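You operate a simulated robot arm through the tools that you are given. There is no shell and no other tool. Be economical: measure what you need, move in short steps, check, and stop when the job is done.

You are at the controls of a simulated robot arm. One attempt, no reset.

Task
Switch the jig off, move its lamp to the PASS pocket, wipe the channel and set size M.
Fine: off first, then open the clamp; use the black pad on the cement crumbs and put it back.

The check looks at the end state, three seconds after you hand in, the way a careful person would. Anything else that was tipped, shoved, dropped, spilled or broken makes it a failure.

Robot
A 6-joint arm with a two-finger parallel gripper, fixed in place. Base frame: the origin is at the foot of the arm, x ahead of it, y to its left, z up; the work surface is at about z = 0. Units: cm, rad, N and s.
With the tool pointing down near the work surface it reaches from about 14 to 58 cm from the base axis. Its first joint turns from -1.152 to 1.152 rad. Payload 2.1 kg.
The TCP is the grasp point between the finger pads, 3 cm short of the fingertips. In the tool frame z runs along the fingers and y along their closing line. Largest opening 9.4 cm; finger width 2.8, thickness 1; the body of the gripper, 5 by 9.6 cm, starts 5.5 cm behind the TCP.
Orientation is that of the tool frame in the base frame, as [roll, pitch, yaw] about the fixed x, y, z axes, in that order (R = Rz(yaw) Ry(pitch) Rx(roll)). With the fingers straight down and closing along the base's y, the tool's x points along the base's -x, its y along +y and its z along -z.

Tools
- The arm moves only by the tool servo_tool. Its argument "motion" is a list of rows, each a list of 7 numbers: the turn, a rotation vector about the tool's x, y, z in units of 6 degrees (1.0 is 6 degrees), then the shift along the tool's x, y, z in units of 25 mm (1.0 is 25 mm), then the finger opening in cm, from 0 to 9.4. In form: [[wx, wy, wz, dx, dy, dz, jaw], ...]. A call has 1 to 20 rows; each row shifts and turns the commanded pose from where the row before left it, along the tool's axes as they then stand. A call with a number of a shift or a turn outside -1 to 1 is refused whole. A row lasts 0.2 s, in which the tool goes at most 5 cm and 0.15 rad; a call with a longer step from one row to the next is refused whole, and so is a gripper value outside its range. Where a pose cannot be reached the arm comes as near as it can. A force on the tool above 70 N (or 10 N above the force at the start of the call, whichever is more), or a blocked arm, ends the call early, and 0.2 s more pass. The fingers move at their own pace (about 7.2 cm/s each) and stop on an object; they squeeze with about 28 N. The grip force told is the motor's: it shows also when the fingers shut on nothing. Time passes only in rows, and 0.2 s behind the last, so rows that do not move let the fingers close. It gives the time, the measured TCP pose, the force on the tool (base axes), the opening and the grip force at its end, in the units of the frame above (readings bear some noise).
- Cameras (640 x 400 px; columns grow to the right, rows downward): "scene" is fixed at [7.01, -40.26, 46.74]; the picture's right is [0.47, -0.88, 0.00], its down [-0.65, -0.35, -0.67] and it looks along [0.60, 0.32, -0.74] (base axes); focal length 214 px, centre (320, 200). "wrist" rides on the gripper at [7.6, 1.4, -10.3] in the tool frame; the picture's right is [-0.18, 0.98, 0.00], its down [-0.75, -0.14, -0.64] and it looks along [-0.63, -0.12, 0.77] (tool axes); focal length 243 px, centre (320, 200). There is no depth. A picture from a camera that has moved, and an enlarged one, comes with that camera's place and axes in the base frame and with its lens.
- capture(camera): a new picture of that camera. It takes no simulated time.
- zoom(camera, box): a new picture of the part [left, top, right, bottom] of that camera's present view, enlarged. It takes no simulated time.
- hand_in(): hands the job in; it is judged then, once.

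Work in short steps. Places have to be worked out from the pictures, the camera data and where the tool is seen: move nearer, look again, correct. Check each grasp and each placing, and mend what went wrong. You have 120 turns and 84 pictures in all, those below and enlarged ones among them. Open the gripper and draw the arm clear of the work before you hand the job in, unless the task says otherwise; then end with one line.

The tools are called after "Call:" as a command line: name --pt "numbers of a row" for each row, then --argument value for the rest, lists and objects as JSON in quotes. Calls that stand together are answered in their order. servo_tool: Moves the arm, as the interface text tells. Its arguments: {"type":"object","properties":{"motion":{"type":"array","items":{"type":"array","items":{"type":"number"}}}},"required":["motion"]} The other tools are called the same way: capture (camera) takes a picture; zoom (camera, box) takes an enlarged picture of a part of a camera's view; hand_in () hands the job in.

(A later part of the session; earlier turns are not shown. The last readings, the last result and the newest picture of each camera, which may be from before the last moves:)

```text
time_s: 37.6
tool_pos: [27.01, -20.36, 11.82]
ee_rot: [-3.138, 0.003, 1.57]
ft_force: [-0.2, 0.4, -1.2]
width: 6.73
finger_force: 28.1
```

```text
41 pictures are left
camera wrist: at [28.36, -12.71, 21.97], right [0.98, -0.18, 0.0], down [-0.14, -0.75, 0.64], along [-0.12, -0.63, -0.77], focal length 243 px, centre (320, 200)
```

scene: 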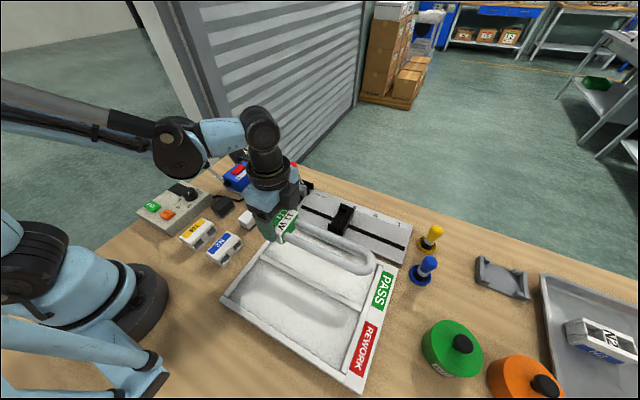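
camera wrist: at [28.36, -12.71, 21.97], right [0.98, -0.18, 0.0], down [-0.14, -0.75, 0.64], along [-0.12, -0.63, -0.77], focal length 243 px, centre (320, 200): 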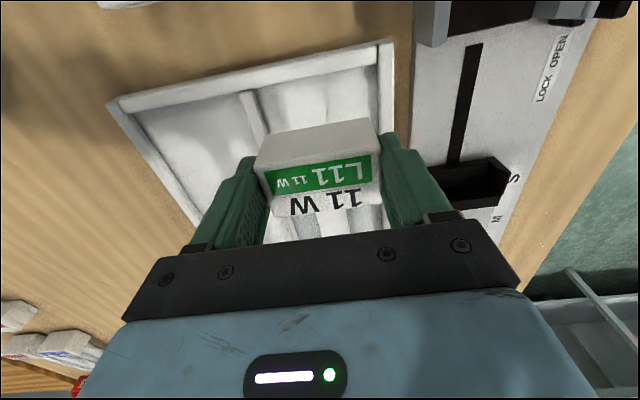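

Pocket spans x≈21.6–31.8, y≈-42…-17.8, the lamp is well centred. I lower it.

Call:
servo_tool --pt "0 0 0 -0.02 -0.08 0.1 5" --pt "0 0 0 0 0 0.2 5" --pt "0 0 0 0 0 0.2 5" --pt "0 0 0 0 0 0.2 5" --pt "0 0 0 0 0 0.2 5" --pt "0 0 0 0 0 0.2 5" --pt "0 0 0 0 0 0.2 5" --pt "0 0 0 0 0 0.2 5" --pt "0 0 0 0 0 0.2 5" --pt "0 0 0 0 0 0.2 5" --pt "0 0 0 0 0 0.2 5" --pt "0 0 0 0 0 0.2 5" --pt "0 0 0 0 0 0.2 5"

Call:
zoom --camera "scene" --box '[230, 170, 430, 310]'

```text
time_s: 40.4
tool_pos: [26.87, -20.63, 5.62]
ee_rot: [-3.138, 0.004, 1.573]
ft_force: [-2.9, 2.3, 36.1]
width: 6.76
finger_force: 27.9
```

```text
2.86 times, centred on (330, 240) of scene
camera zoom: at [7.0, -40.25, 46.75], right [0.47, -0.88, 0.0], down [-0.65, -0.35, -0.67], along [0.6, 0.32, -0.74], focal length 613 px, centre (291, 86)
```

zoom: 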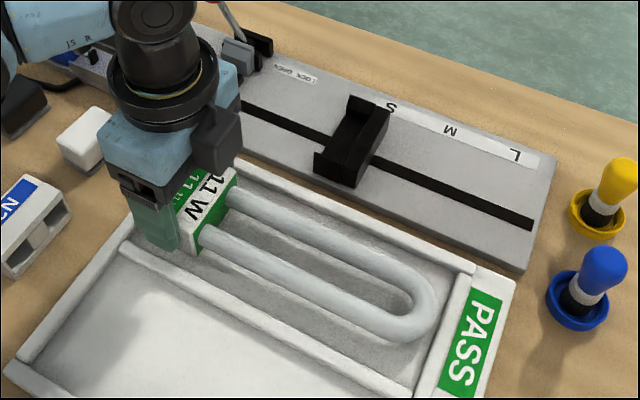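

There's 36 N contact at z=5.6; I raise 4 mm and look whether it is the floor or a finger on the divider.

Call:
servo_tool --pt "0 0 0 0 0 -0.1 5" --pt "0 0 0 0 0 -0.06 5" --pt "0 0 0 0 0 0 5"

Call:
capture --camera "wrist"

Call:
zoom --camera "scene" --box '[250, 210, 310, 260]'

```text
time_s: 41.2
tool_pos: [26.83, -20.56, 5.85]
ee_rot: [-3.139, 0.002, 1.57]
ft_force: [0.9, 0.0, -3.2]
width: 6.77
finger_force: 28.4
```

```text
39 pictures are left
camera wrist: at [28.16, -12.87, 15.99], right [0.98, -0.18, 0.0], down [-0.14, -0.75, 0.64], along [-0.12, -0.63, -0.77], focal length 243 px, centre (320, 200)
```

wrist: 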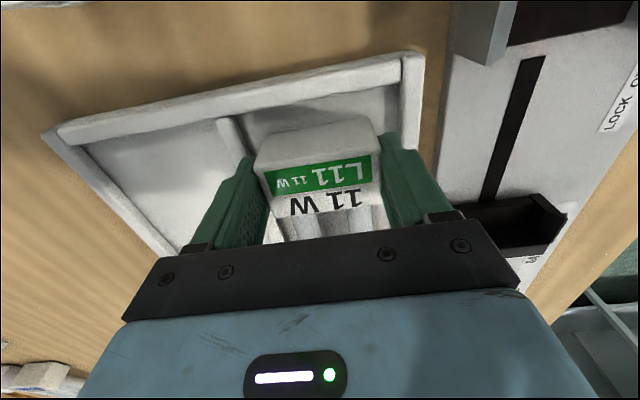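

```text
8.00 times, centred on (280, 235) of scene
camera zoom: at [7.01, -40.26, 46.74], right [0.47, -0.88, 0.0], down [-0.65, -0.35, -0.67], along [0.6, 0.32, -0.74], focal length 1716 px, centre (640, -80)
```

zoom: 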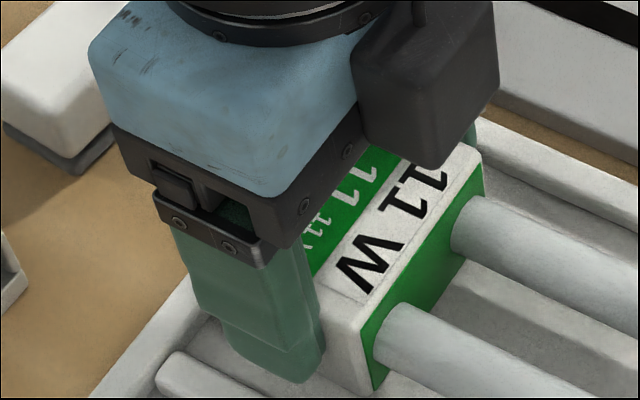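

The fingertips are inside the pocket and the base bottom is at the floor, so that was floor contact. I lower 2 mm and open slightly to 7.3.

Call:
servo_tool --pt "0 0 0 0 0 0.06 5" --pt "0 0 0 0 0 0 7.3" --pt "0 0 0 0 0 0 7.3" --pt "0 0 0 0 0 0 7.3"

Call:
zoom --camera "scene" --box '[230, 190, 430, 310]'

```text
time_s: 42.2
tool_pos: [26.98, -20.48, 5.66]
ee_rot: [-3.139, 0.002, 1.572]
ft_force: [0.0, 0.1, 0.3]
width: 7.31
finger_force: 0.0
```

```text
3.20 times, centred on (330, 250) of scene
camera zoom: at [7.01, -40.26, 46.74], right [0.47, -0.88, 0.0], down [-0.65, -0.35, -0.67], along [0.6, 0.32, -0.74], focal length 686 px, centre (288, 40)
```

zoom: 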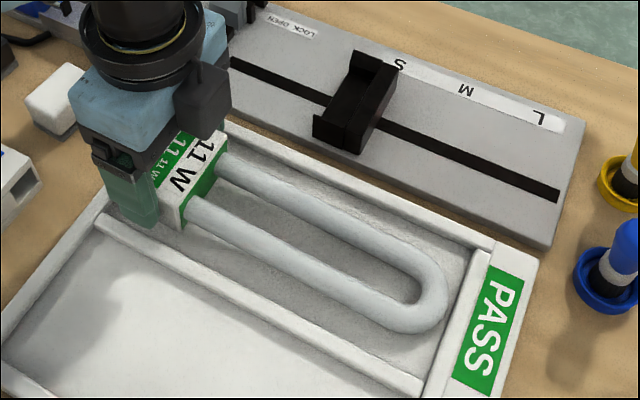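

The lamp lies in the PASS pocket. I lift the gripper straight up.

Call:
servo_tool --pt "0 0 0 0 0 -0.3 7.3" --pt "0 0 0 0 0 -0.6 7.3" --pt "0 0 0 0 0 -0.8 7.3" --pt "0 0 0 0 0 -1 7.3" --pt "0 0 0 0 0 -1 7.3" --pt "0 0 0 0 0 -1 7.3" --pt "0 0 0 0 0 -1 7.3" --pt "0 0 0 0 0 0 7.3"

Call:
capture --camera "scene"

```text
time_s: 44.0
tool_pos: [26.94, -20.72, 19.99]
ee_rot: [-3.141, 0.001, 1.571]
ft_force: [0.2, -0.1, -0.8]
width: 7.3
finger_force: 0.0
```

```text
36 pictures are left
```

scene: 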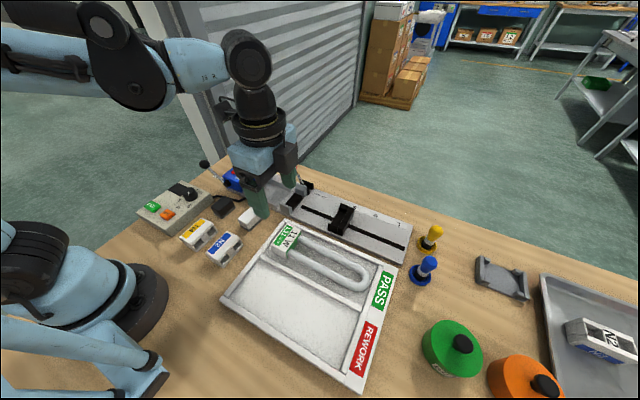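

Lamp is well placed. Next the black pad, near (28.1,0.8). I move there and turn back to the original yaw.

Call:
servo_tool --pt "0 0 0 0.98 0 0 7.3" --pt "0 0 0 0.98 0 0 7.3" --pt "0 0 0 0.98 0 0 7.3" --pt "0 0 0 0.98 0 0 7.3" --pt "0 0 0 0.98 0 0 7.3" --pt "0 0 0 0.98 0 0 7.3" --pt "0 0 0 0.98 0 0 7.3" --pt "0 0 0 0.98 0 0 7.3" --pt "0 0 -1 0 0 0 7.3" --pt "0 0 -1 0 0 0 7.3" --pt "0 0 -1 0 0 0 7.3" --pt "0 0 -1 0 0 0 7.3" --pt "0 0 -1 0 0 0 7.3" --pt "0 0 -1 0 0 0 7.3" --pt "0 0 -1 0 0 0 7.3" --pt "0 0 -1 0 0 0 7.3" --pt "0 0 -1 0 0 0 7.3" --pt "0 0 -1 0 0 0 7.3" --pt "0 0 -1 0 0 0 7.3" --pt "0 0 -1 0 0 0 7.3"

Call:
servo_tool --pt "0 0 -1 0 0 0 7.3" --pt "0 0 -1 0 0 0 7.3" --pt "0 0 -1 0 0 0 7.3" --pt "0 0 0 0 0 0 7.3"

Call:
capture --camera "wrist"

Call:
zoom --camera "wrist" --box '[240, 40, 420, 160]'

```text
time_s: 48.2
tool_pos: [26.95, -0.9, 19.82]
ee_rot: [-3.139, -0.001, 2.83]
ft_force: [0.1, 0.4, 0.7]
width: 7.33
finger_force: 0.0
```

```text
time_s: 49.2
tool_pos: [26.95, -0.88, 19.9]
ee_rot: [-3.141, -0.002, -3.14]
ft_force: [-0.2, 0.1, 0.6]
width: 7.31
finger_force: 0.0
```

```text
35 pictures are left
camera wrist: at [19.23, 0.53, 30.15], right [0.18, 0.98, 0.0], down [0.76, -0.14, 0.64], along [0.63, -0.12, -0.77], focal length 243 px, centre (320, 200)
```

wrist: 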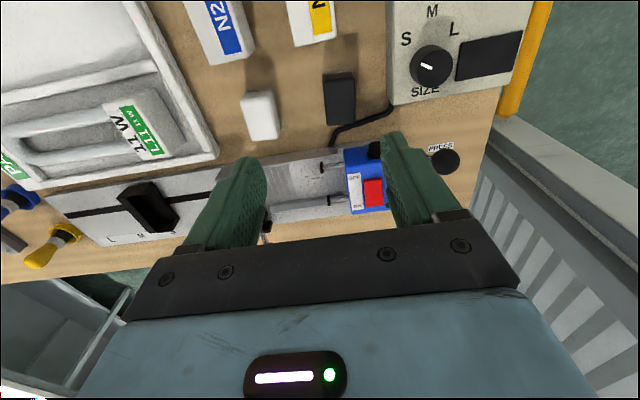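

```text
3.33 times, centred on (330, 100) of wrist
camera zoom: at [19.23, 0.53, 30.15], right [0.18, 0.98, 0.0], down [0.76, -0.14, 0.64], along [0.63, -0.12, -0.77], focal length 809 px, centre (287, 533)
```

zoom: 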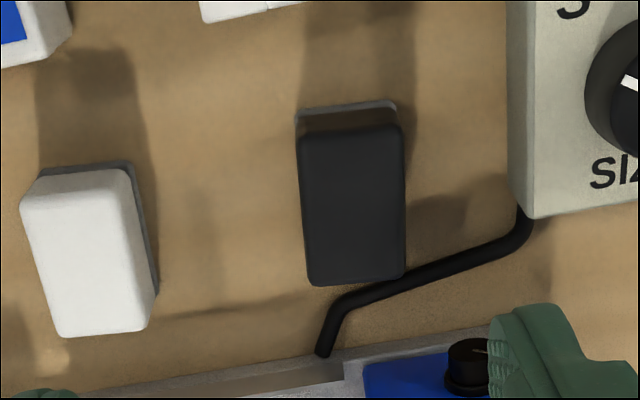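

Pad centre ≈(28.3,1.0), about 4.7 × 3.3 × 3 cm with its sole down. I go over it with 5.5 cm opening and lower to just above.

Call:
servo_tool --pt "0 0 0 -0.54 0.76 0 5.5" --pt "0 0 0 0 0 1 5.5" --pt "0 0 0 0 0 1 5.5" --pt "0 0 0 0 0 1 5.5" --pt "0 0 0 0 0 1 5.5" --pt "0 0 0 0 0 1 5.5" --pt "0 0 0 0 0 0 5.5"

Call:
capture --camera "wrist"

Call:
zoom --camera "scene" --box '[180, 170, 260, 230]'

```text
time_s: 50.8
tool_pos: [28.34, 0.95, 7.27]
ee_rot: [-3.138, -0.001, 3.141]
ft_force: [-0.1, -0.3, -0.3]
width: 5.51
finger_force: 0.0
```

```text
33 pictures are left
camera wrist: at [20.64, 2.42, 17.45], right [0.18, 0.98, 0.0], down [0.76, -0.14, 0.64], along [0.63, -0.12, -0.77], focal length 243 px, centre (320, 200)
```

wrist: 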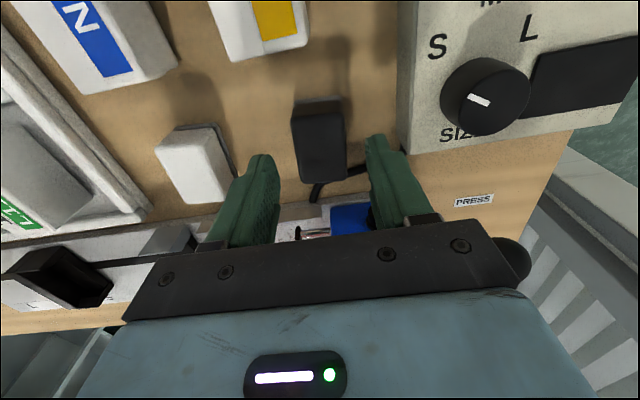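

```text
6.67 times, centred on (220, 200) of scene
camera zoom: at [7.01, -40.26, 46.74], right [0.47, -0.88, 0.0], down [-0.65, -0.35, -0.67], along [0.6, 0.32, -0.74], focal length 1430 px, centre (987, 200)
```

zoom: 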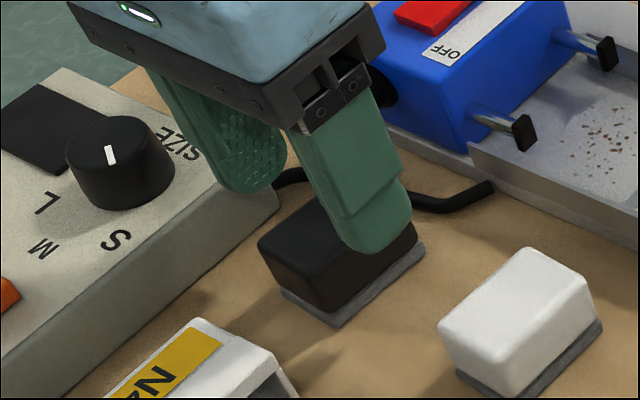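

Centred. I lower to TCP z≈4.2 and close on the pad's black body.

Call:
servo_tool --pt "0 0 0 0.08 0.04 0.5 5.5" --pt "0 0 0 0 0 0.5 5.5" --pt "0 0 0 0 0 0.22 5.5" --pt "0 0 0 0 0 0 5.5" --pt "0 0 0 0 0 0 2.5" --pt "0 0 0 0 0 0 2.5" --pt "0 0 0 0 0 0 2.5"

Call:
zoom --camera "scene" --box '[180, 170, 260, 230]'

```text
time_s: 52.4
tool_pos: [27.93, 1.16, 4.5]
ee_rot: [-3.14, -0.002, 3.141]
ft_force: [-1.5, 0.2, 0.1]
width: 3.31
finger_force: 28.2
```

```text
6.67 times, centred on (220, 200) of scene
camera zoom: at [7.01, -40.26, 46.74], right [0.47, -0.88, 0.0], down [-0.65, -0.35, -0.67], along [0.6, 0.32, -0.74], focal length 1430 px, centre (987, 200)
```

zoom: 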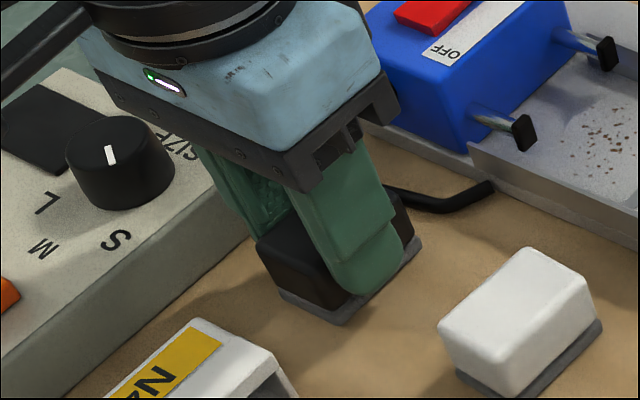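

Pad gripped (3.3 cm). I lift it and carry it to above the channel at about (38.8,-6).

Call:
servo_tool --pt "0 0 0 0 0 -0.15 2.5" --pt "0 0 0 0 0 -0.3 2.5" --pt "0 0 0 0 0 -0.4 2.5" --pt "0 0 0 0 0 -0.5 2.5" --pt "0 0 0 0 0 -0.5 2.5" --pt "0 0 0 0 0 -0.5 2.5" --pt "0 0 0 0 0 -0.4 2.5" --pt "0 0 0 0 -0.48 0 2.5" --pt "0 0 0 0 -0.48 0 2.5" --pt "0 0 0 0 -0.48 0 2.5" --pt "0 0 0 0 -0.48 0 2.5" --pt "0 0 0 0 -0.48 0 2.5" --pt "0 0 0 0 -0.48 0 2.5" --pt "0 0 0 -0.6 0 0 2.5" --pt "0 0 0 -0.6 0 0 2.5" --pt "0 0 0 -0.6 0 0 2.5" --pt "0 0 0 -0.6 0 0 2.5" --pt "0 0 0 -0.6 0 0 2.5" --pt "0 0 0 -0.6 0 0 2.5" --pt "0 0 0 -0.6 0 0 2.5"

Call:
zoom --camera "scene" --box '[215, 140, 315, 210]'

Call:
capture --camera "wrist"

```text
time_s: 56.6
tool_pos: [38.46, -6.04, 11.19]
ee_rot: [-3.141, -0.002, -3.14]
ft_force: [0.6, 0.2, -1.2]
width: 3.31
finger_force: 27.6
```

```text
5.71 times, centred on (265, 175) of scene
camera zoom: at [7.01, -40.26, 46.74], right [0.47, -0.88, 0.0], down [-0.65, -0.35, -0.67], along [0.6, 0.32, -0.74], focal length 1226 px, centre (634, 343)
```

zoom: 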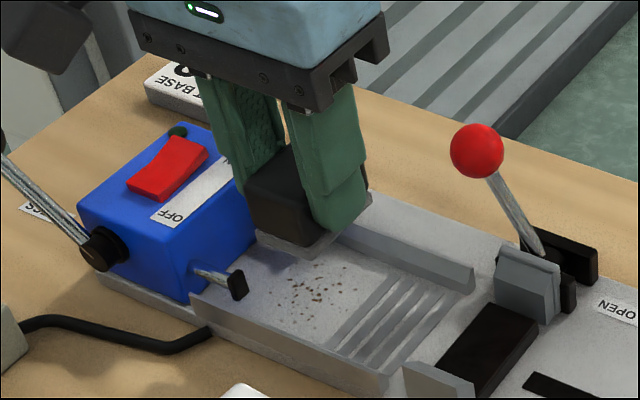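

```text
29 pictures are left
camera wrist: at [30.74, -4.63, 21.35], right [0.18, 0.98, 0.0], down [0.76, -0.14, 0.64], along [0.63, -0.12, -0.77], focal length 243 px, centre (320, 200)
```

wrist: 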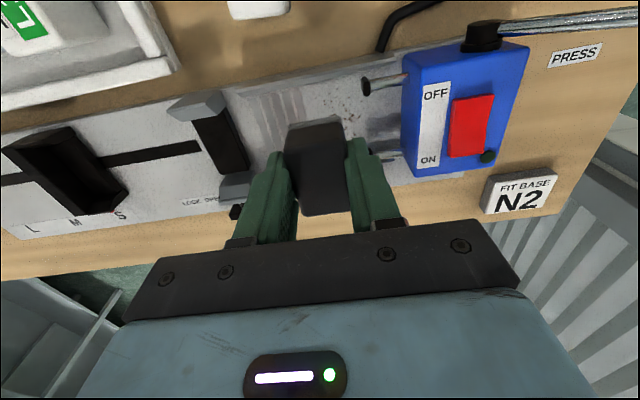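

Crumbs lie between the rods and the ribs (y≈-6…-2.6). I lower at (38.5,-4.5), keeping the finger between the rods.

Call:
servo_tool --pt "0 0 0 0 0.3 0 2.5" --pt "0 0 0 0 0.3 0 2.5" --pt "0 0 0 0 0 0.4 2.5" --pt "0 0 0 0 0 0.4 2.5" --pt "0 0 0 0 0 0.4 2.5" --pt "0 0 0 0 0 0.4 2.5" --pt "0 0 0 0 0 0.2 2.5" --pt "0 0 0 0 0 0 2.5"

Call:
zoom --camera "scene" --box '[215, 140, 315, 210]'

```text
time_s: 58.4
tool_pos: [38.47, -4.73, 6.68]
ee_rot: [-3.14, -0.003, 3.141]
ft_force: [-0.4, -0.4, -0.3]
width: 3.3
finger_force: 28.3
```

```text
5.71 times, centred on (265, 175) of scene
camera zoom: at [7.01, -40.26, 46.74], right [0.47, -0.88, 0.0], down [-0.65, -0.35, -0.67], along [0.6, 0.32, -0.74], focal length 1226 px, centre (634, 343)
```

zoom: 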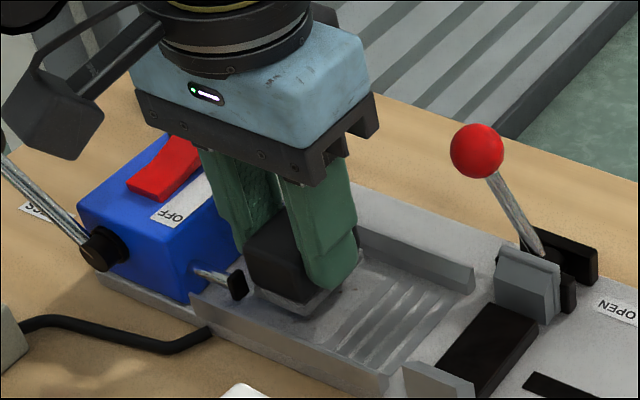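

Pad hovers about 1 cm above the floor, clear of the rod tip. I lower to contact.

Call:
servo_tool --pt "0 0 0 0 0 0.12 2.5" --pt "0 0 0 0 0 0.12 2.5" --pt "0 0 0 0 0 0.08 2.5" --pt "0 0 0 0 0 0.06 2.5"

```text
time_s: 59.4
tool_pos: [38.62, -4.67, 5.97]
ee_rot: [-3.137, -0.001, 3.141]
ft_force: [-0.5, 0.6, -0.1]
width: 3.32
finger_force: 28.1
```

No contact yet at z≈5.9; I continue in 1–1.5 mm steps.

Call:
servo_tool --pt "0 0 0 0 0 0.06 2.5" --pt "0 0 0 0 0 0.06 2.5" --pt "0 0 0 0 0 0.06 2.5"

```text
time_s: 60.2
tool_pos: [38.54, -4.57, 5.41]
ee_rot: [-3.137, -0.003, -3.141]
ft_force: [-4.9, -2.1, 22.1]
width: 3.32
finger_force: 27.9
```

Contact (22 N). I ease off 1 mm and sweep along the channel.

Call:
servo_tool --pt "0 0 0 0 0 -0.03 2.5" --pt "0 0 0 0 -0.16 0 2.5" --pt "0 0 0 0 -0.16 0 2.5" --pt "0 0 0 0 -0.16 0 2.5" --pt "0 0 0 0 -0.16 0 2.5" --pt "0 0 0 0 -0.16 0 2.5" --pt "0 0 0 0 -0.16 0 2.5" --pt "0 0 0 0.12 0 0 2.5" --pt "0 0 0 0.12 0 0 2.5" --pt "0 0 0 0 0.16 0 2.5" --pt "0 0 0 0 0.16 0 2.5" --pt "0 0 0 0 0.16 0 2.5" --pt "0 0 0 0 0.16 0 2.5"

Call:
zoom --camera "scene" --box '[215, 140, 315, 210]'

```text
time_s: 63.0
tool_pos: [37.86, -5.56, 5.41]
ee_rot: [-3.138, -0.002, 3.142]
ft_force: [-0.3, -2.1, 6.9]
width: 3.32
finger_force: 27.6
```

```text
5.71 times, centred on (265, 175) of scene
camera zoom: at [7.01, -40.26, 46.74], right [0.47, -0.88, 0.0], down [-0.65, -0.35, -0.67], along [0.6, 0.32, -0.74], focal length 1226 px, centre (634, 343)
```

zoom: 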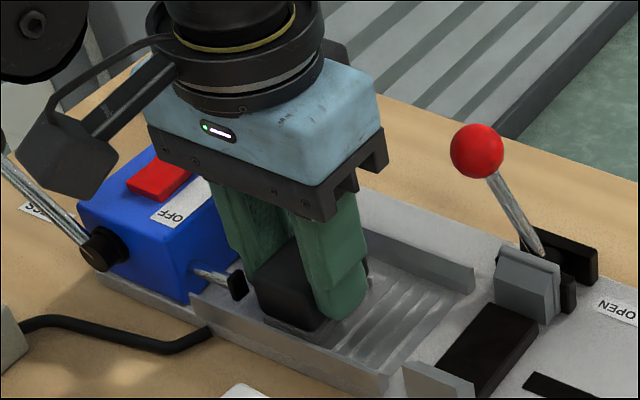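

Holding ~7 N contact. I continue with the middle and far lanes.

Call:
servo_tool --pt "0 0 0 -0.12 0 0 2.5" --pt "0 0 0 -0.12 0 0 2.5" --pt "0 0 0 0 0.16 0 2.5" --pt "0 0 0 0 0.16 0 2.5" --pt "0 0 0 0 0.1 0 2.5" --pt "0 0 0 -0.14 0 0 2.5" --pt "0 0 0 -0.13 0 0 2.5" --pt "0 0 0 0 -0.16 0 2.5" --pt "0 0 0 0 -0.16 0 2.5" --pt "0 0 0 -0.12 -0.1 0 2.5" --pt "0 0 0 -0.12 -0.16 0 2.5" --pt "0 0 0 0 -0.16 0 2.5" --pt "0 0 0 0 -0.16 0 2.5" --pt "0 0 0 0.15 -0.1 0 2.5" --pt "0 0 0 0.15 0 0 2.5" --pt "0 0 0 0.15 0 0 2.5" --pt "0 0 0 0 0 0 2.5"

Call:
zoom --camera "scene" --box '[215, 140, 315, 210]'

```text
time_s: 66.6
tool_pos: [38.61, -6.9, 5.56]
ee_rot: [-3.14, -0.002, -3.141]
ft_force: [0.6, 0.1, -0.8]
width: 3.33
finger_force: 28.3
```

```text
5.71 times, centred on (265, 175) of scene
camera zoom: at [7.01, -40.26, 46.74], right [0.47, -0.88, 0.0], down [-0.65, -0.35, -0.67], along [0.6, 0.32, -0.74], focal length 1226 px, centre (634, 343)
```

zoom: 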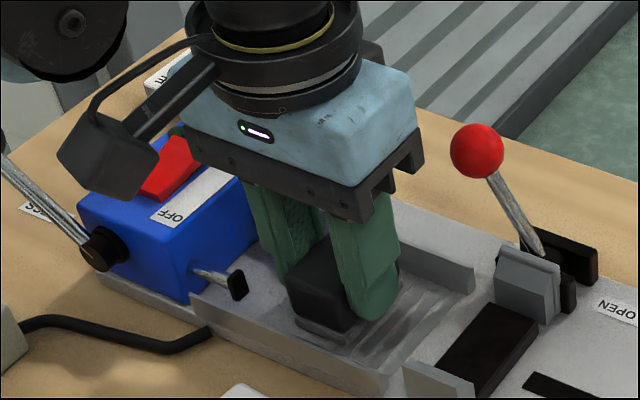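

The visible part is clean. I lift the pad and look at the channel.

Call:
servo_tool --pt "0 0 0 0 0 -0.3 2.5" --pt "0 0 0 0 0 -0.5 2.5" --pt "0 0 0 0 0 -0.6 2.5" --pt "0 0 0 0 0 -0.6 2.5" --pt "0 0 0 0.4 -0.4 -0.4 2.5" --pt "0 0 0 0.4 -0.4 0 2.5" --pt "0 0 0 0 0 0 2.5"

Call:
zoom --camera "scene" --box '[215, 140, 315, 210]'

Call:
capture --camera "wrist"

```text
time_s: 68.2
tool_pos: [36.7, -8.77, 11.58]
ee_rot: [-3.139, -0.002, -3.141]
ft_force: [-0.8, -0.7, -0.2]
width: 3.34
finger_force: 28.1
```

```text
5.71 times, centred on (265, 175) of scene
camera zoom: at [7.01, -40.26, 46.74], right [0.47, -0.88, 0.0], down [-0.65, -0.35, -0.67], along [0.6, 0.32, -0.74], focal length 1226 px, centre (634, 343)
```

zoom: 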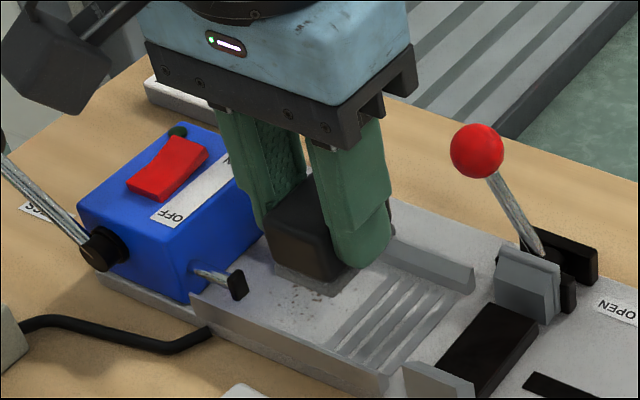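

```text
24 pictures are left
camera wrist: at [28.94, -7.39, 21.76], right [0.18, 0.98, 0.0], down [0.76, -0.14, 0.64], along [0.63, -0.12, -0.77], focal length 243 px, centre (320, 200)
```

wrist: 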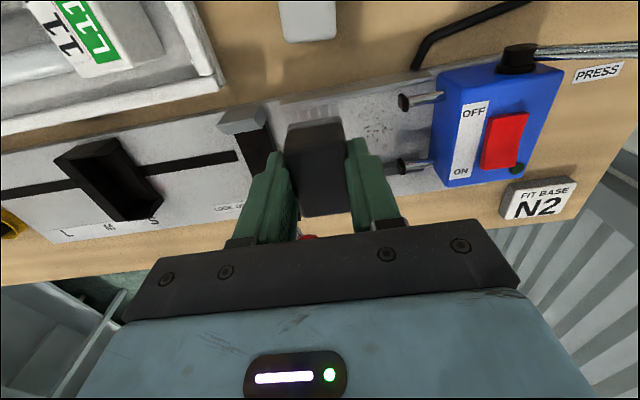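

Crumbs have faded but some remain. I zoom to see where.

Call:
zoom --camera "wrist" --box '[330, 80, 450, 180]'

```text
4.00 times, centred on (390, 130) of wrist
camera zoom: at [28.94, -7.39, 21.76], right [0.18, 0.98, 0.0], down [0.76, -0.14, 0.64], along [0.63, -0.12, -0.77], focal length 970 px, centre (40, 480)
```

zoom: 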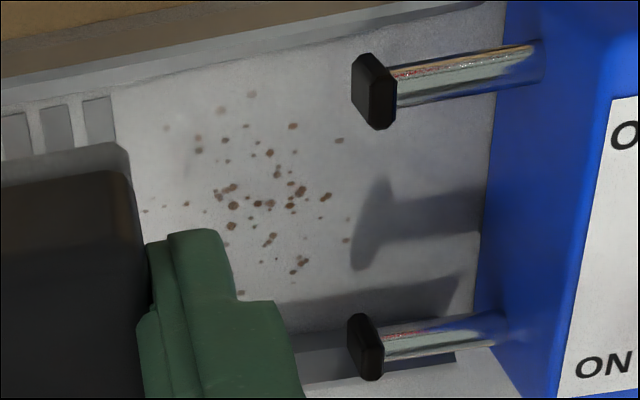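

Remaining crumbs lie mostly around x 37–41, y -6…-2.6. I go back down and do more strokes with firmer contact.

Call:
servo_tool --pt "0 0 0 -0.36 0.8 0 2.5" --pt "0 0 0 -0.36 0.85 0 2.5" --pt "0 0 0 0 0 0.5 2.5" --pt "0 0 0 0 0 0.5 2.5" --pt "0 0 0 0 0 0.5 2.5" --pt "0 0 0 0 0 0.5 2.5" --pt "0 0 0 0 0 0.2 2.5" --pt "0 0 0 0 0 0.12 2.5" --pt "0 0 0 0 0 0.06 2.5" --pt "0 0 0 0 0 0.05 2.5" --pt "0 0 0 0 0 0.03 2.5"

```text
time_s: 70.6
tool_pos: [38.45, -4.76, 5.39]
ee_rot: [-3.138, -0.002, -3.142]
ft_force: [0.8, -2.4, 22.9]
width: 3.32
finger_force: 27.8
```

Call:
servo_tool --pt "0 0 0 0 0.12 0 2.5" --pt "0 0 0 0 -0.2 0 2.5" --pt "0 0 0 0 -0.2 0 2.5" --pt "0 0 0 0 -0.2 0 2.5" --pt "0 0 0 0 -0.2 0 2.5" --pt "0 0 0 0 0.2 0 2.5" --pt "0 0 0 0 0.2 0 2.5" --pt "0 0 0 0 0.2 0 2.5" --pt "0 0 0 0 0.2 0 2.5" --pt "0 0 0 -0.25 0 0 2.5" --pt "0 0 0 0 -0.2 0 2.5" --pt "0 0 0 0 -0.2 0 2.5" --pt "0 0 0 0 -0.2 0 2.5" --pt "0 0 0 0 -0.2 0 2.5" --pt "0 0 0 0 0.2 0 2.5" --pt "0 0 0 0 0.2 0 2.5" --pt "0 0 0 0 0.2 0 2.5" --pt "0 0 0 0 0.2 0 2.5"

Call:
servo_tool --pt "0 0 0 0 -0.2 0 2.5" --pt "0 0 0 0 -0.2 0 2.5" --pt "0 0 0 0.2 0 0 2.5" --pt "0 0 0 0.25 0 0 2.5" --pt "0 0 0 0 -0.2 0 2.5" --pt "0 0 0 0 -0.2 0 2.5" --pt "0 0 0 0 0.2 0 2.5" --pt "0 0 0 0 0.2 0 2.5" --pt "0 0 0 -0.2 0 0 2.5" --pt "0 0 0 -0.2 0 0 2.5" --pt "0 0 0 0 -0.2 0 2.5" --pt "0 0 0 0 -0.2 0 2.5"

```text
time_s: 74.4
tool_pos: [39.11, -4.37, 5.23]
ee_rot: [-3.141, -0.002, 3.14]
ft_force: [-0.7, 0.0, 0.8]
width: 3.32
finger_force: 28.3
```

```text
time_s: 77.0
tool_pos: [38.8, -6.47, 5.38]
ee_rot: [-3.141, -0.003, -3.141]
ft_force: [-0.2, -0.7, -1.0]
width: 3.29
finger_force: 27.8
```

Contact force has dropped, likely the pad slid a little up in the grip. I lift and check the result.

Call:
servo_tool --pt "0 0 0 0 0 -0.3 2.5" --pt "0 0 0 0 0 -0.5 2.5" --pt "0 0 0 0 0 -0.6 2.5" --pt "0 0 0 0 0 -0.6 2.5" --pt "0 0 0 0.4 -0.4 -0.4 2.5" --pt "0 0 0 0.4 -0.4 0 2.5" --pt "0 0 0 0 0 0 2.5"

Call:
zoom --camera "wrist" --box '[270, 70, 450, 220]'

```text
time_s: 78.6
tool_pos: [37.0, -8.52, 11.37]
ee_rot: [-3.139, -0.002, -3.14]
ft_force: [0.2, 0.2, -0.3]
width: 3.27
finger_force: 27.6
```

```text
2.67 times, centred on (360, 145) of wrist
camera zoom: at [29.25, -6.99, 21.49], right [0.18, 0.98, 0.0], down [0.76, -0.14, 0.64], along [0.63, -0.12, -0.77], focal length 647 px, centre (213, 347)
```

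zoom: 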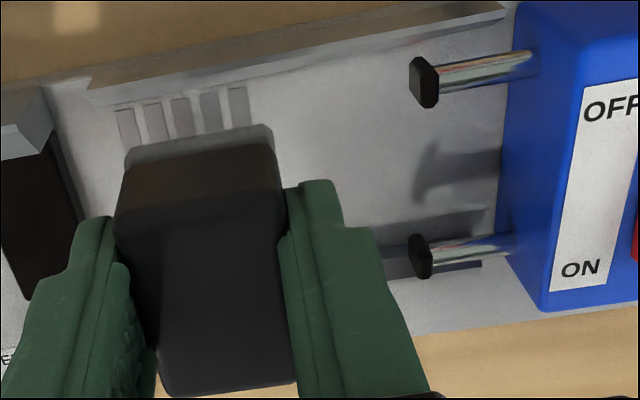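

The channel is clean. I check the pad's pose in the grip.

Call:
zoom --camera "scene" --box '[225, 140, 325, 210]'

```text
5.71 times, centred on (275, 175) of scene
camera zoom: at [7.01, -40.26, 46.74], right [0.47, -0.88, 0.0], down [-0.65, -0.35, -0.67], along [0.6, 0.32, -0.74], focal length 1226 px, centre (577, 343)
```

zoom: 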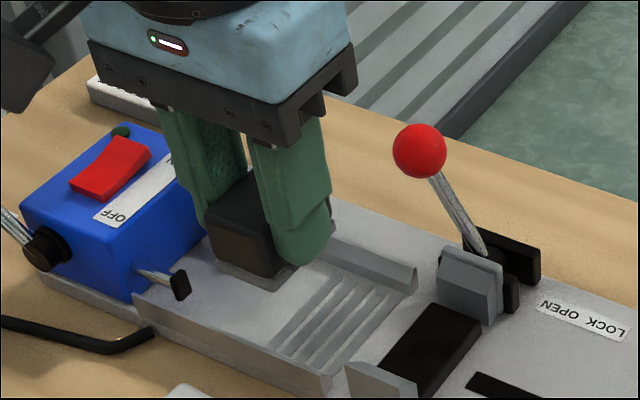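

Channel looks clean and the pad is straight. I carry it back over its original place (28.0,1.1).

Call:
servo_tool --pt "0 0 0 0.514 0 0 2.5" --pt "0 0 0 0.514 0 0 2.5" --pt "0 0 0 0.514 0 0 2.5" --pt "0 0 0 0.514 0 0 2.5" --pt "0 0 0 0.514 0 0 2.5" --pt "0 0 0 0.514 0 0 2.5" --pt "0 0 0 0.514 0 0 2.5" --pt "0 0 0 0 0.481 0 2.5" --pt "0 0 0 0 0.481 0 2.5" --pt "0 0 0 0 0.481 0 2.5" --pt "0 0 0 0 0.481 0 2.5" --pt "0 0 0 0 0.481 0 2.5" --pt "0 0 0 0 0.481 0 2.5" --pt "0 0 0 0 0.481 0 2.5" --pt "0 0 0 0 0.481 0 2.5" --pt "0 0 0 0 0 0.5 2.5" --pt "0 0 0 0 0 0.5 2.5" --pt "0 0 0 0 0 0.5 2.5" --pt "0 0 0 0 0 0.5 2.5" --pt "0 0 0 0 0 0 2.5"

Call:
zoom --camera "scene" --box '[180, 170, 260, 230]'

```text
time_s: 82.8
tool_pos: [27.93, 1.0, 6.28]
ee_rot: [-3.141, -0.003, 3.141]
ft_force: [-0.2, -0.2, -0.7]
width: 3.3
finger_force: 28.1
```

```text
6.67 times, centred on (220, 200) of scene
camera zoom: at [7.01, -40.26, 46.74], right [0.47, -0.88, 0.0], down [-0.65, -0.35, -0.67], along [0.6, 0.32, -0.74], focal length 1430 px, centre (987, 200)
```

zoom: 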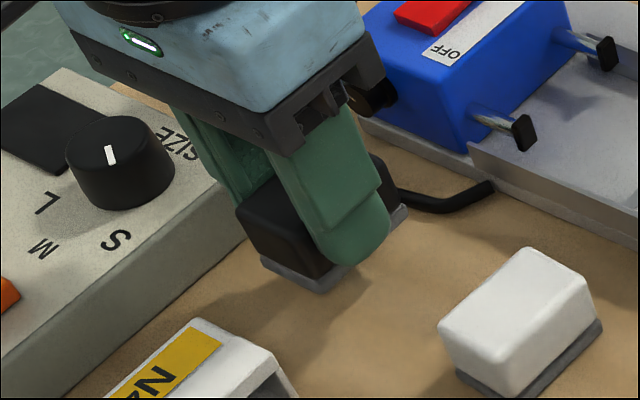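

Aligned with the original place. I lower slowly to touch.

Call:
servo_tool --pt "0 0 0 0 0.04 0.3 2.5" --pt "0 0 0 0 0 0.16 2.5" --pt "0 0 0 0 0 0.12 2.5" --pt "0 0 0 0 0 0.06 2.5" --pt "0 0 0 0 0 0.06 2.5"

```text
time_s: 84.0
tool_pos: [28.02, 1.19, 4.67]
ee_rot: [-3.14, -0.002, -3.141]
ft_force: [0.2, -0.6, -0.6]
width: 3.3
finger_force: 28.0
```

Call:
servo_tool --pt "0 0 0 0 0 0.06 2.5" --pt "0 0 0 0 0 0.05 2.5" --pt "0 0 0 0 0 0.05 2.5"

```text
time_s: 84.8
tool_pos: [28.02, 1.26, 4.25]
ee_rot: [-3.141, -0.002, -3.141]
ft_force: [-0.6, 0.2, -0.6]
width: 3.31
finger_force: 27.8
```

Still no contact (the pad had slid up a bit); I continue in 1 mm steps.

Call:
servo_tool --pt "0 0 0 0 0 0.05 2.5" --pt "0 0 0 0 0 0.05 2.5" --pt "0 0 0 0 0 0.04 2.5"

```text
time_s: 85.5
tool_pos: [28.07, 1.15, 4.15]
ee_rot: [-3.138, -0.004, 3.142]
ft_force: [-2.2, -0.5, 32.2]
width: 3.3
finger_force: 27.8
stopped in row 3: the force on the tool passed its limit (the readings are from after the stop); the commanded pose is now the measured one
```

Touching the table. I open to 5.5 and rise, then look at the pad and the dial.

Call:
servo_tool --pt "0 0 0 0 0 0 5.5" --pt "0 0 0 0 0 0 5.5" --pt "0 0 0 0 0 -0.5 5.5" --pt "0 0 0 0 0 -1 5.5" --pt "0 0 0 0 0 -1 5.5" --pt "0 0 0 0 0 -1 5.5" --pt "0 0 0 0.4 0.8 -1 5.5" --pt "0 0 0 0.8 0.8 0 5.5" --pt "0 0 0 0.8 0.8 0 5.5" --pt "0 0 0 0 0 0 5.5"

Call:
capture --camera "wrist"

Call:
zoom --camera "scene" --box '[140, 160, 260, 240]'

```text
time_s: 87.7
tool_pos: [23.1, 7.25, 15.2]
ee_rot: [-3.139, -0.003, -3.14]
ft_force: [0.4, 0.2, 0.0]
width: 5.48
finger_force: 0.0
```

```text
19 pictures are left
camera wrist: at [15.35, 8.75, 25.28], right [0.18, 0.98, 0.0], down [0.76, -0.14, 0.64], along [0.63, -0.12, -0.77], focal length 243 px, centre (320, 200)
```

wrist: 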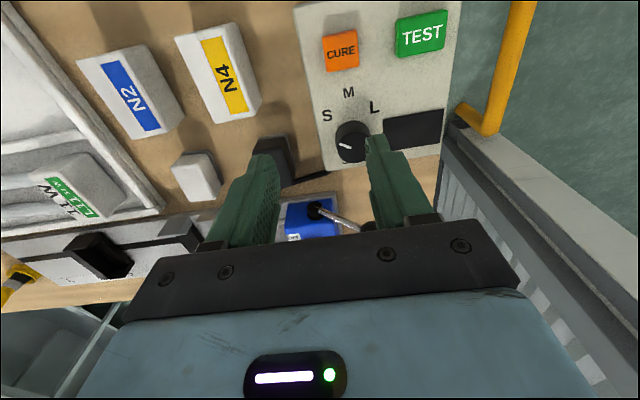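

```text
5.00 times, centred on (200, 200) of scene
camera zoom: at [7.01, -40.26, 46.74], right [0.47, -0.88, 0.0], down [-0.65, -0.35, -0.67], along [0.6, 0.32, -0.74], focal length 1072 px, centre (920, 200)
```

zoom: 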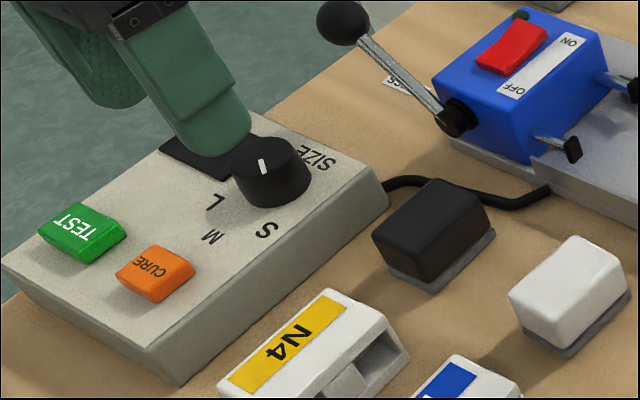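

The pad is back in place. The dial knob is at about (25.5,9.7), top z≈5.8, with S→M a 45° turn clockwise from above. I move above it to centre.

Call:
servo_tool --pt "0 0 0 -0.48 0.5 0 6.2" --pt "0 0 0 -0.48 0.5 0 6.2" --pt "0 0 0 0 0 0.6 6.2" --pt "0 0 0 0 0 0.6 6.2" --pt "0 0 0 0 0 0 6.2"

Call:
capture --camera "wrist"

Call:
zoom --camera "scene" --box '[140, 150, 240, 220]'

```text
time_s: 88.9
tool_pos: [25.5, 9.82, 12.11]
ee_rot: [-3.137, -0.005, 3.14]
ft_force: [-0.6, 0.6, 0.7]
width: 6.21
finger_force: 0.1
```

```text
17 pictures are left
camera wrist: at [17.78, 11.25, 22.31], right [0.18, 0.98, 0.0], down [0.76, -0.14, 0.64], along [0.63, -0.12, -0.77], focal length 243 px, centre (320, 200)
```

wrist: 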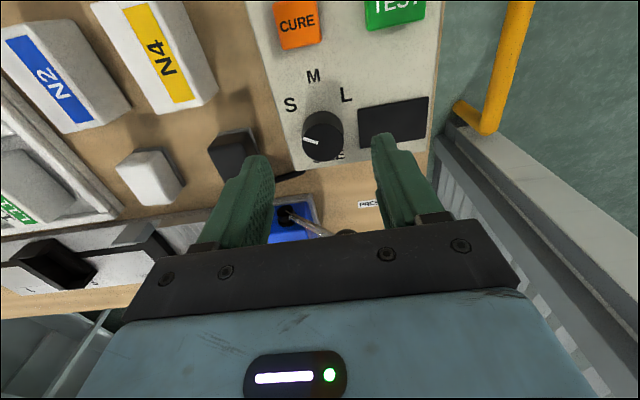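

```text
5.71 times, centred on (190, 185) of scene
camera zoom: at [7.01, -40.26, 46.74], right [0.47, -0.88, 0.0], down [-0.65, -0.35, -0.67], along [0.6, 0.32, -0.74], focal length 1226 px, centre (1063, 286)
```

zoom: 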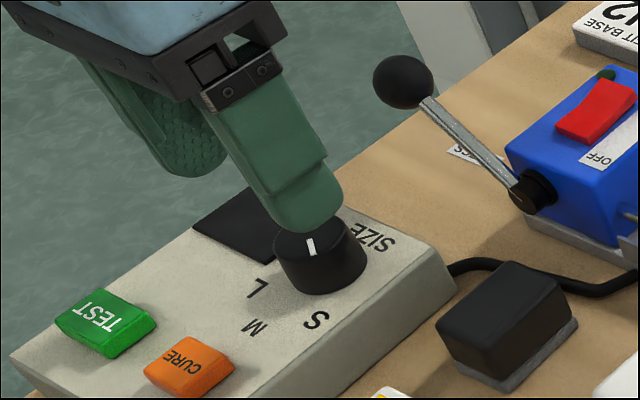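

Knob centre ≈(25.8,9.85), diameter ≈3.2 cm. I lower around it.

Call:
servo_tool --pt "0 0 0 -0.12 0 0.5 6.2" --pt "0 0 0 0 0 0.5 6.2" --pt "0 0 0 0 0 0.5 6.2" --pt "0 0 0 0 0 0.3 6.2" --pt "0 0 0 0 0 0 6.2"

Call:
zoom --camera "scene" --box '[140, 150, 240, 220]'

Call:
capture --camera "wrist"

```text
time_s: 90.1
tool_pos: [25.76, 9.64, 7.72]
ee_rot: [-3.138, -0.006, -3.141]
ft_force: [-0.7, -1.1, 1.4]
width: 6.17
finger_force: 0.0
```

```text
5.71 times, centred on (190, 185) of scene
camera zoom: at [7.01, -40.26, 46.74], right [0.47, -0.88, 0.0], down [-0.65, -0.35, -0.67], along [0.6, 0.32, -0.74], focal length 1226 px, centre (1063, 286)
```

zoom: 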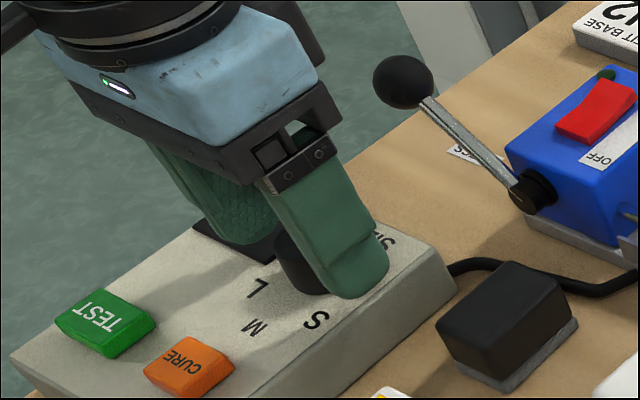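

```text
14 pictures are left
camera wrist: at [17.98, 11.15, 17.93], right [0.18, 0.98, 0.0], down [0.76, -0.14, 0.64], along [0.63, -0.12, -0.77], focal length 243 px, centre (320, 200)
```

wrist: 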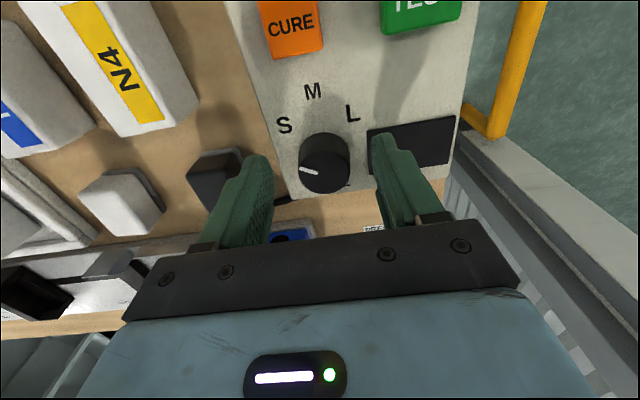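

Slight x correction (+0.25), lower ~0.9 cm, then close on the knob.

Call:
servo_tool --pt "0 0 0 -0.1 0.04 0.12 6.2" --pt "0 0 0 0 0 0.12 6.2" --pt "0 0 0 0 0 0.1 6.2" --pt "0 0 0 0 0 0 6.2"

Call:
servo_tool --pt "0 0 0 0 0 0 2.5" --pt "0 0 0 0 0 0 2.5" --pt "0 0 0 0 0 0 2.5"

```text
time_s: 91.1
tool_pos: [25.78, 9.61, 6.9]
ee_rot: [-3.139, -0.004, -3.14]
ft_force: [-0.6, 0.6, 0.0]
width: 6.23
finger_force: 0.1
```

```text
time_s: 91.9
tool_pos: [25.9, 9.86, 6.92]
ee_rot: [-3.141, -0.004, -3.141]
ft_force: [0.6, 14.6, -8.1]
width: 3.3
finger_force: 45.4
```

Knob gripped (3.3 cm). I relieve the side force slightly and turn +45° about the tool axis.

Call:
servo_tool --pt "0 0 0 0 0.05 0 2.5" --pt "0 0 0.75 0 0 0 2.5" --pt "0 0 0.75 0 0 0 2.5" --pt "0 0 0.75 0 0 0 2.5" --pt "0 0 0.75 0 0 0 2.5" --pt "0 0 0.75 0 0 0 2.5" --pt "0 0 0.75 0 0 0 2.5" --pt "0 0 0.75 0 0 0 2.5" --pt "0 0 0.75 0 0 0 2.5" --pt "0 0 0.75 0 0 0 2.5" --pt "0 0 0.75 0 0 0 2.5" --pt "0 0 0 0 0 0 2.5"

Call:
capture --camera "wrist"

```text
time_s: 94.5
tool_pos: [25.97, 9.87, 6.97]
ee_rot: [3.141, -0.002, 2.355]
ft_force: [9.1, 17.2, -12.6]
width: 3.27
finger_force: 44.8
```

```text
13 pictures are left
camera wrist: at [21.57, 16.4, 17.05], right [0.83, 0.56, 0.0], down [0.43, -0.63, 0.64], along [0.36, -0.53, -0.77], focal length 243 px, centre (320, 200)
```

wrist: 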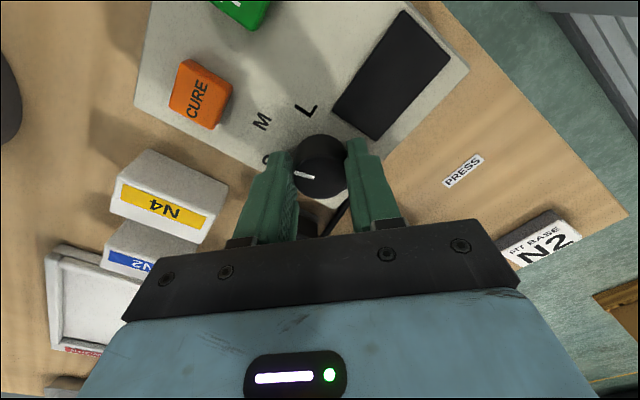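

The pointer turned with the gripper. I release and rise to check the position.

Call:
servo_tool --pt "0 0 0 0 0 0 6.2" --pt "0 0 0 0 0 0 6.2" --pt "0 0 0 0 0 -0.5 6.2" --pt "0 0 0 0 0 -1 6.2" --pt "0 0 0 0 0 -1 6.2" --pt "0 0 0 0 0 -1 6.2" --pt "0 0 0 0 0 0 6.2"

Call:
zoom --camera "wrist" --box '[220, 60, 420, 200]'

Call:
zoom --camera "scene" --box '[140, 160, 220, 220]'

```text
time_s: 96.1
tool_pos: [25.66, 10.06, 15.52]
ee_rot: [-3.135, 0.0, 2.357]
ft_force: [-1.0, 0.2, -0.9]
width: 6.2
finger_force: 0.1
```

```text
2.86 times, centred on (320, 130) of wrist
camera zoom: at [21.33, 16.48, 25.74], right [0.83, 0.56, -0.01], down [0.44, -0.63, 0.64], along [0.36, -0.53, -0.77], focal length 693 px, centre (320, 400)
```

zoom: 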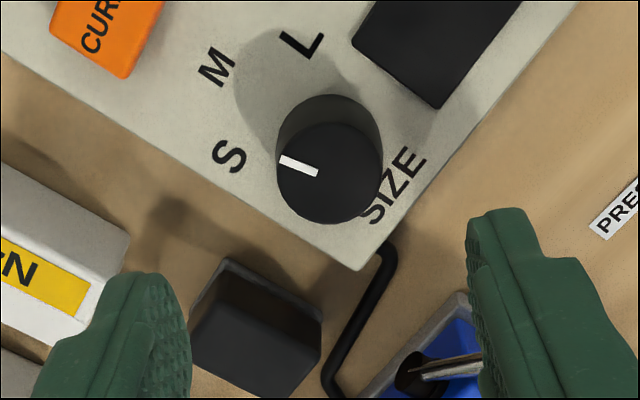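

```text
6.67 times, centred on (180, 190) of scene
camera zoom: at [7.01, -40.26, 46.74], right [0.47, -0.88, 0.0], down [-0.65, -0.35, -0.67], along [0.6, 0.32, -0.74], focal length 1430 px, centre (1253, 267)
```

zoom: 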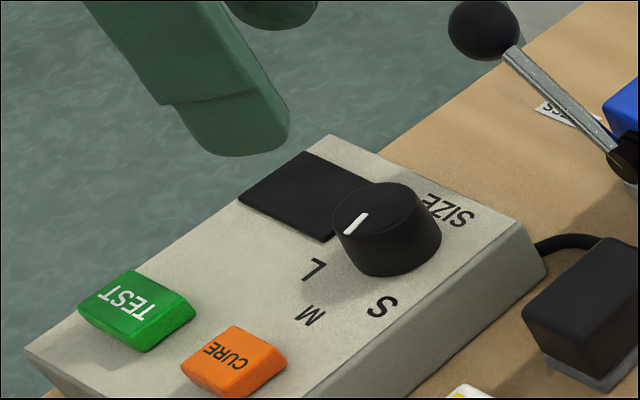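

The pointer is close to M, perhaps ~8–10° short. One tight zoom to measure it.

Call:
zoom --camera "wrist" --box '[270, 65, 366, 145]'

```text
5.00 times, centred on (318, 105) of wrist
camera zoom: at [21.33, 16.48, 25.74], right [0.83, 0.56, -0.01], down [0.44, -0.63, 0.64], along [0.36, -0.53, -0.77], focal length 1213 px, centre (330, 675)
```

zoom: 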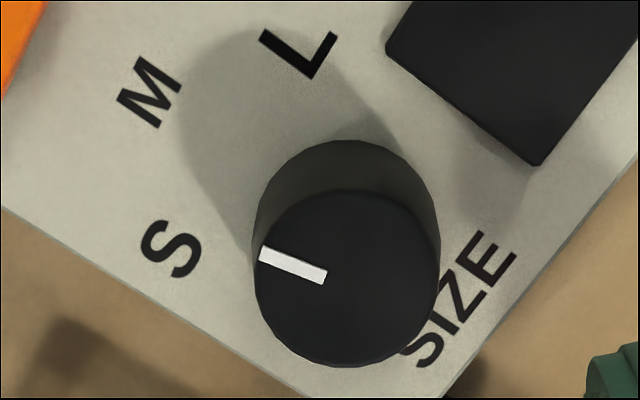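

The pointer reads ≈194° versus M at ≈180°, so about 14° more is needed. I regrip and turn a further 14°.

Call:
servo_tool --pt "0 0 0 -0.06 0.03 1 6.2" --pt "0 0 0 0 0 1 6.2" --pt "0 0 0 0 0 0.9 6.2" --pt "0 0 0 0 0 0.57 6.2" --pt "0 0 0 0 0 0 6.2" --pt "0 0 0 0 0 0 2.5" --pt "0 0 0 0 0 0 2.5" --pt "0 0 0 0 0 0 2.5" --pt "0 0 0.5 0 0 0 2.5" --pt "0 0 0.5 0 0 0 2.5" --pt "0 0 0.5 0 0 0 2.5" --pt "0 0 0.5 0 0 0 2.5" --pt "0 0 0.4 0 0 0 2.5" --pt "0 0 0 0 0 0 2.5"

Call:
servo_tool --pt "0 0 0 0 0 0 6.2" --pt "0 0 0 0 0 0 6.2" --pt "0 0 0 0 0 -0.5 6.2" --pt "0 0 0 0 0 -1 6.2" --pt "0 0 0 0 0 -1 6.2" --pt "0 0 0 0 0 -1 6.2" --pt "0 0 0 0 0 0 6.2"

Call:
zoom --camera "wrist" --box '[270, 65, 366, 145]'

```text
time_s: 99.1
tool_pos: [26.13, 9.91, 7.05]
ee_rot: [-3.14, -0.005, 2.104]
ft_force: [-3.6, 18.2, 39.5]
width: 3.27
finger_force: 45.1
```

```text
time_s: 100.7
tool_pos: [26.11, 9.89, 15.74]
ee_rot: [-3.136, 0.002, 2.106]
ft_force: [-0.4, -0.3, -0.2]
width: 6.2
finger_force: 0.2
```

```text
5.00 times, centred on (318, 105) of wrist
camera zoom: at [23.32, 17.26, 25.98], right [0.94, 0.34, 0.0], down [0.26, -0.72, 0.64], along [0.22, -0.61, -0.77], focal length 1213 px, centre (330, 675)
```

zoom: 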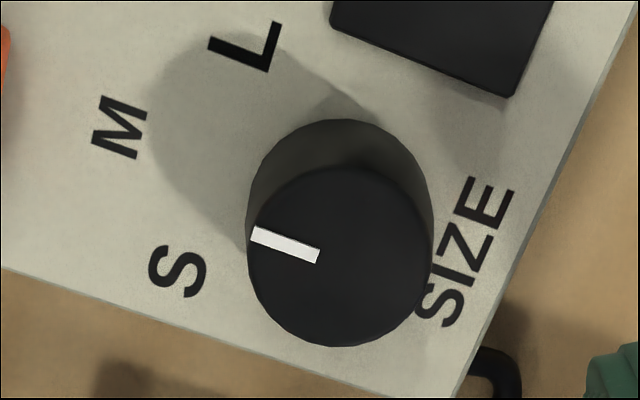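

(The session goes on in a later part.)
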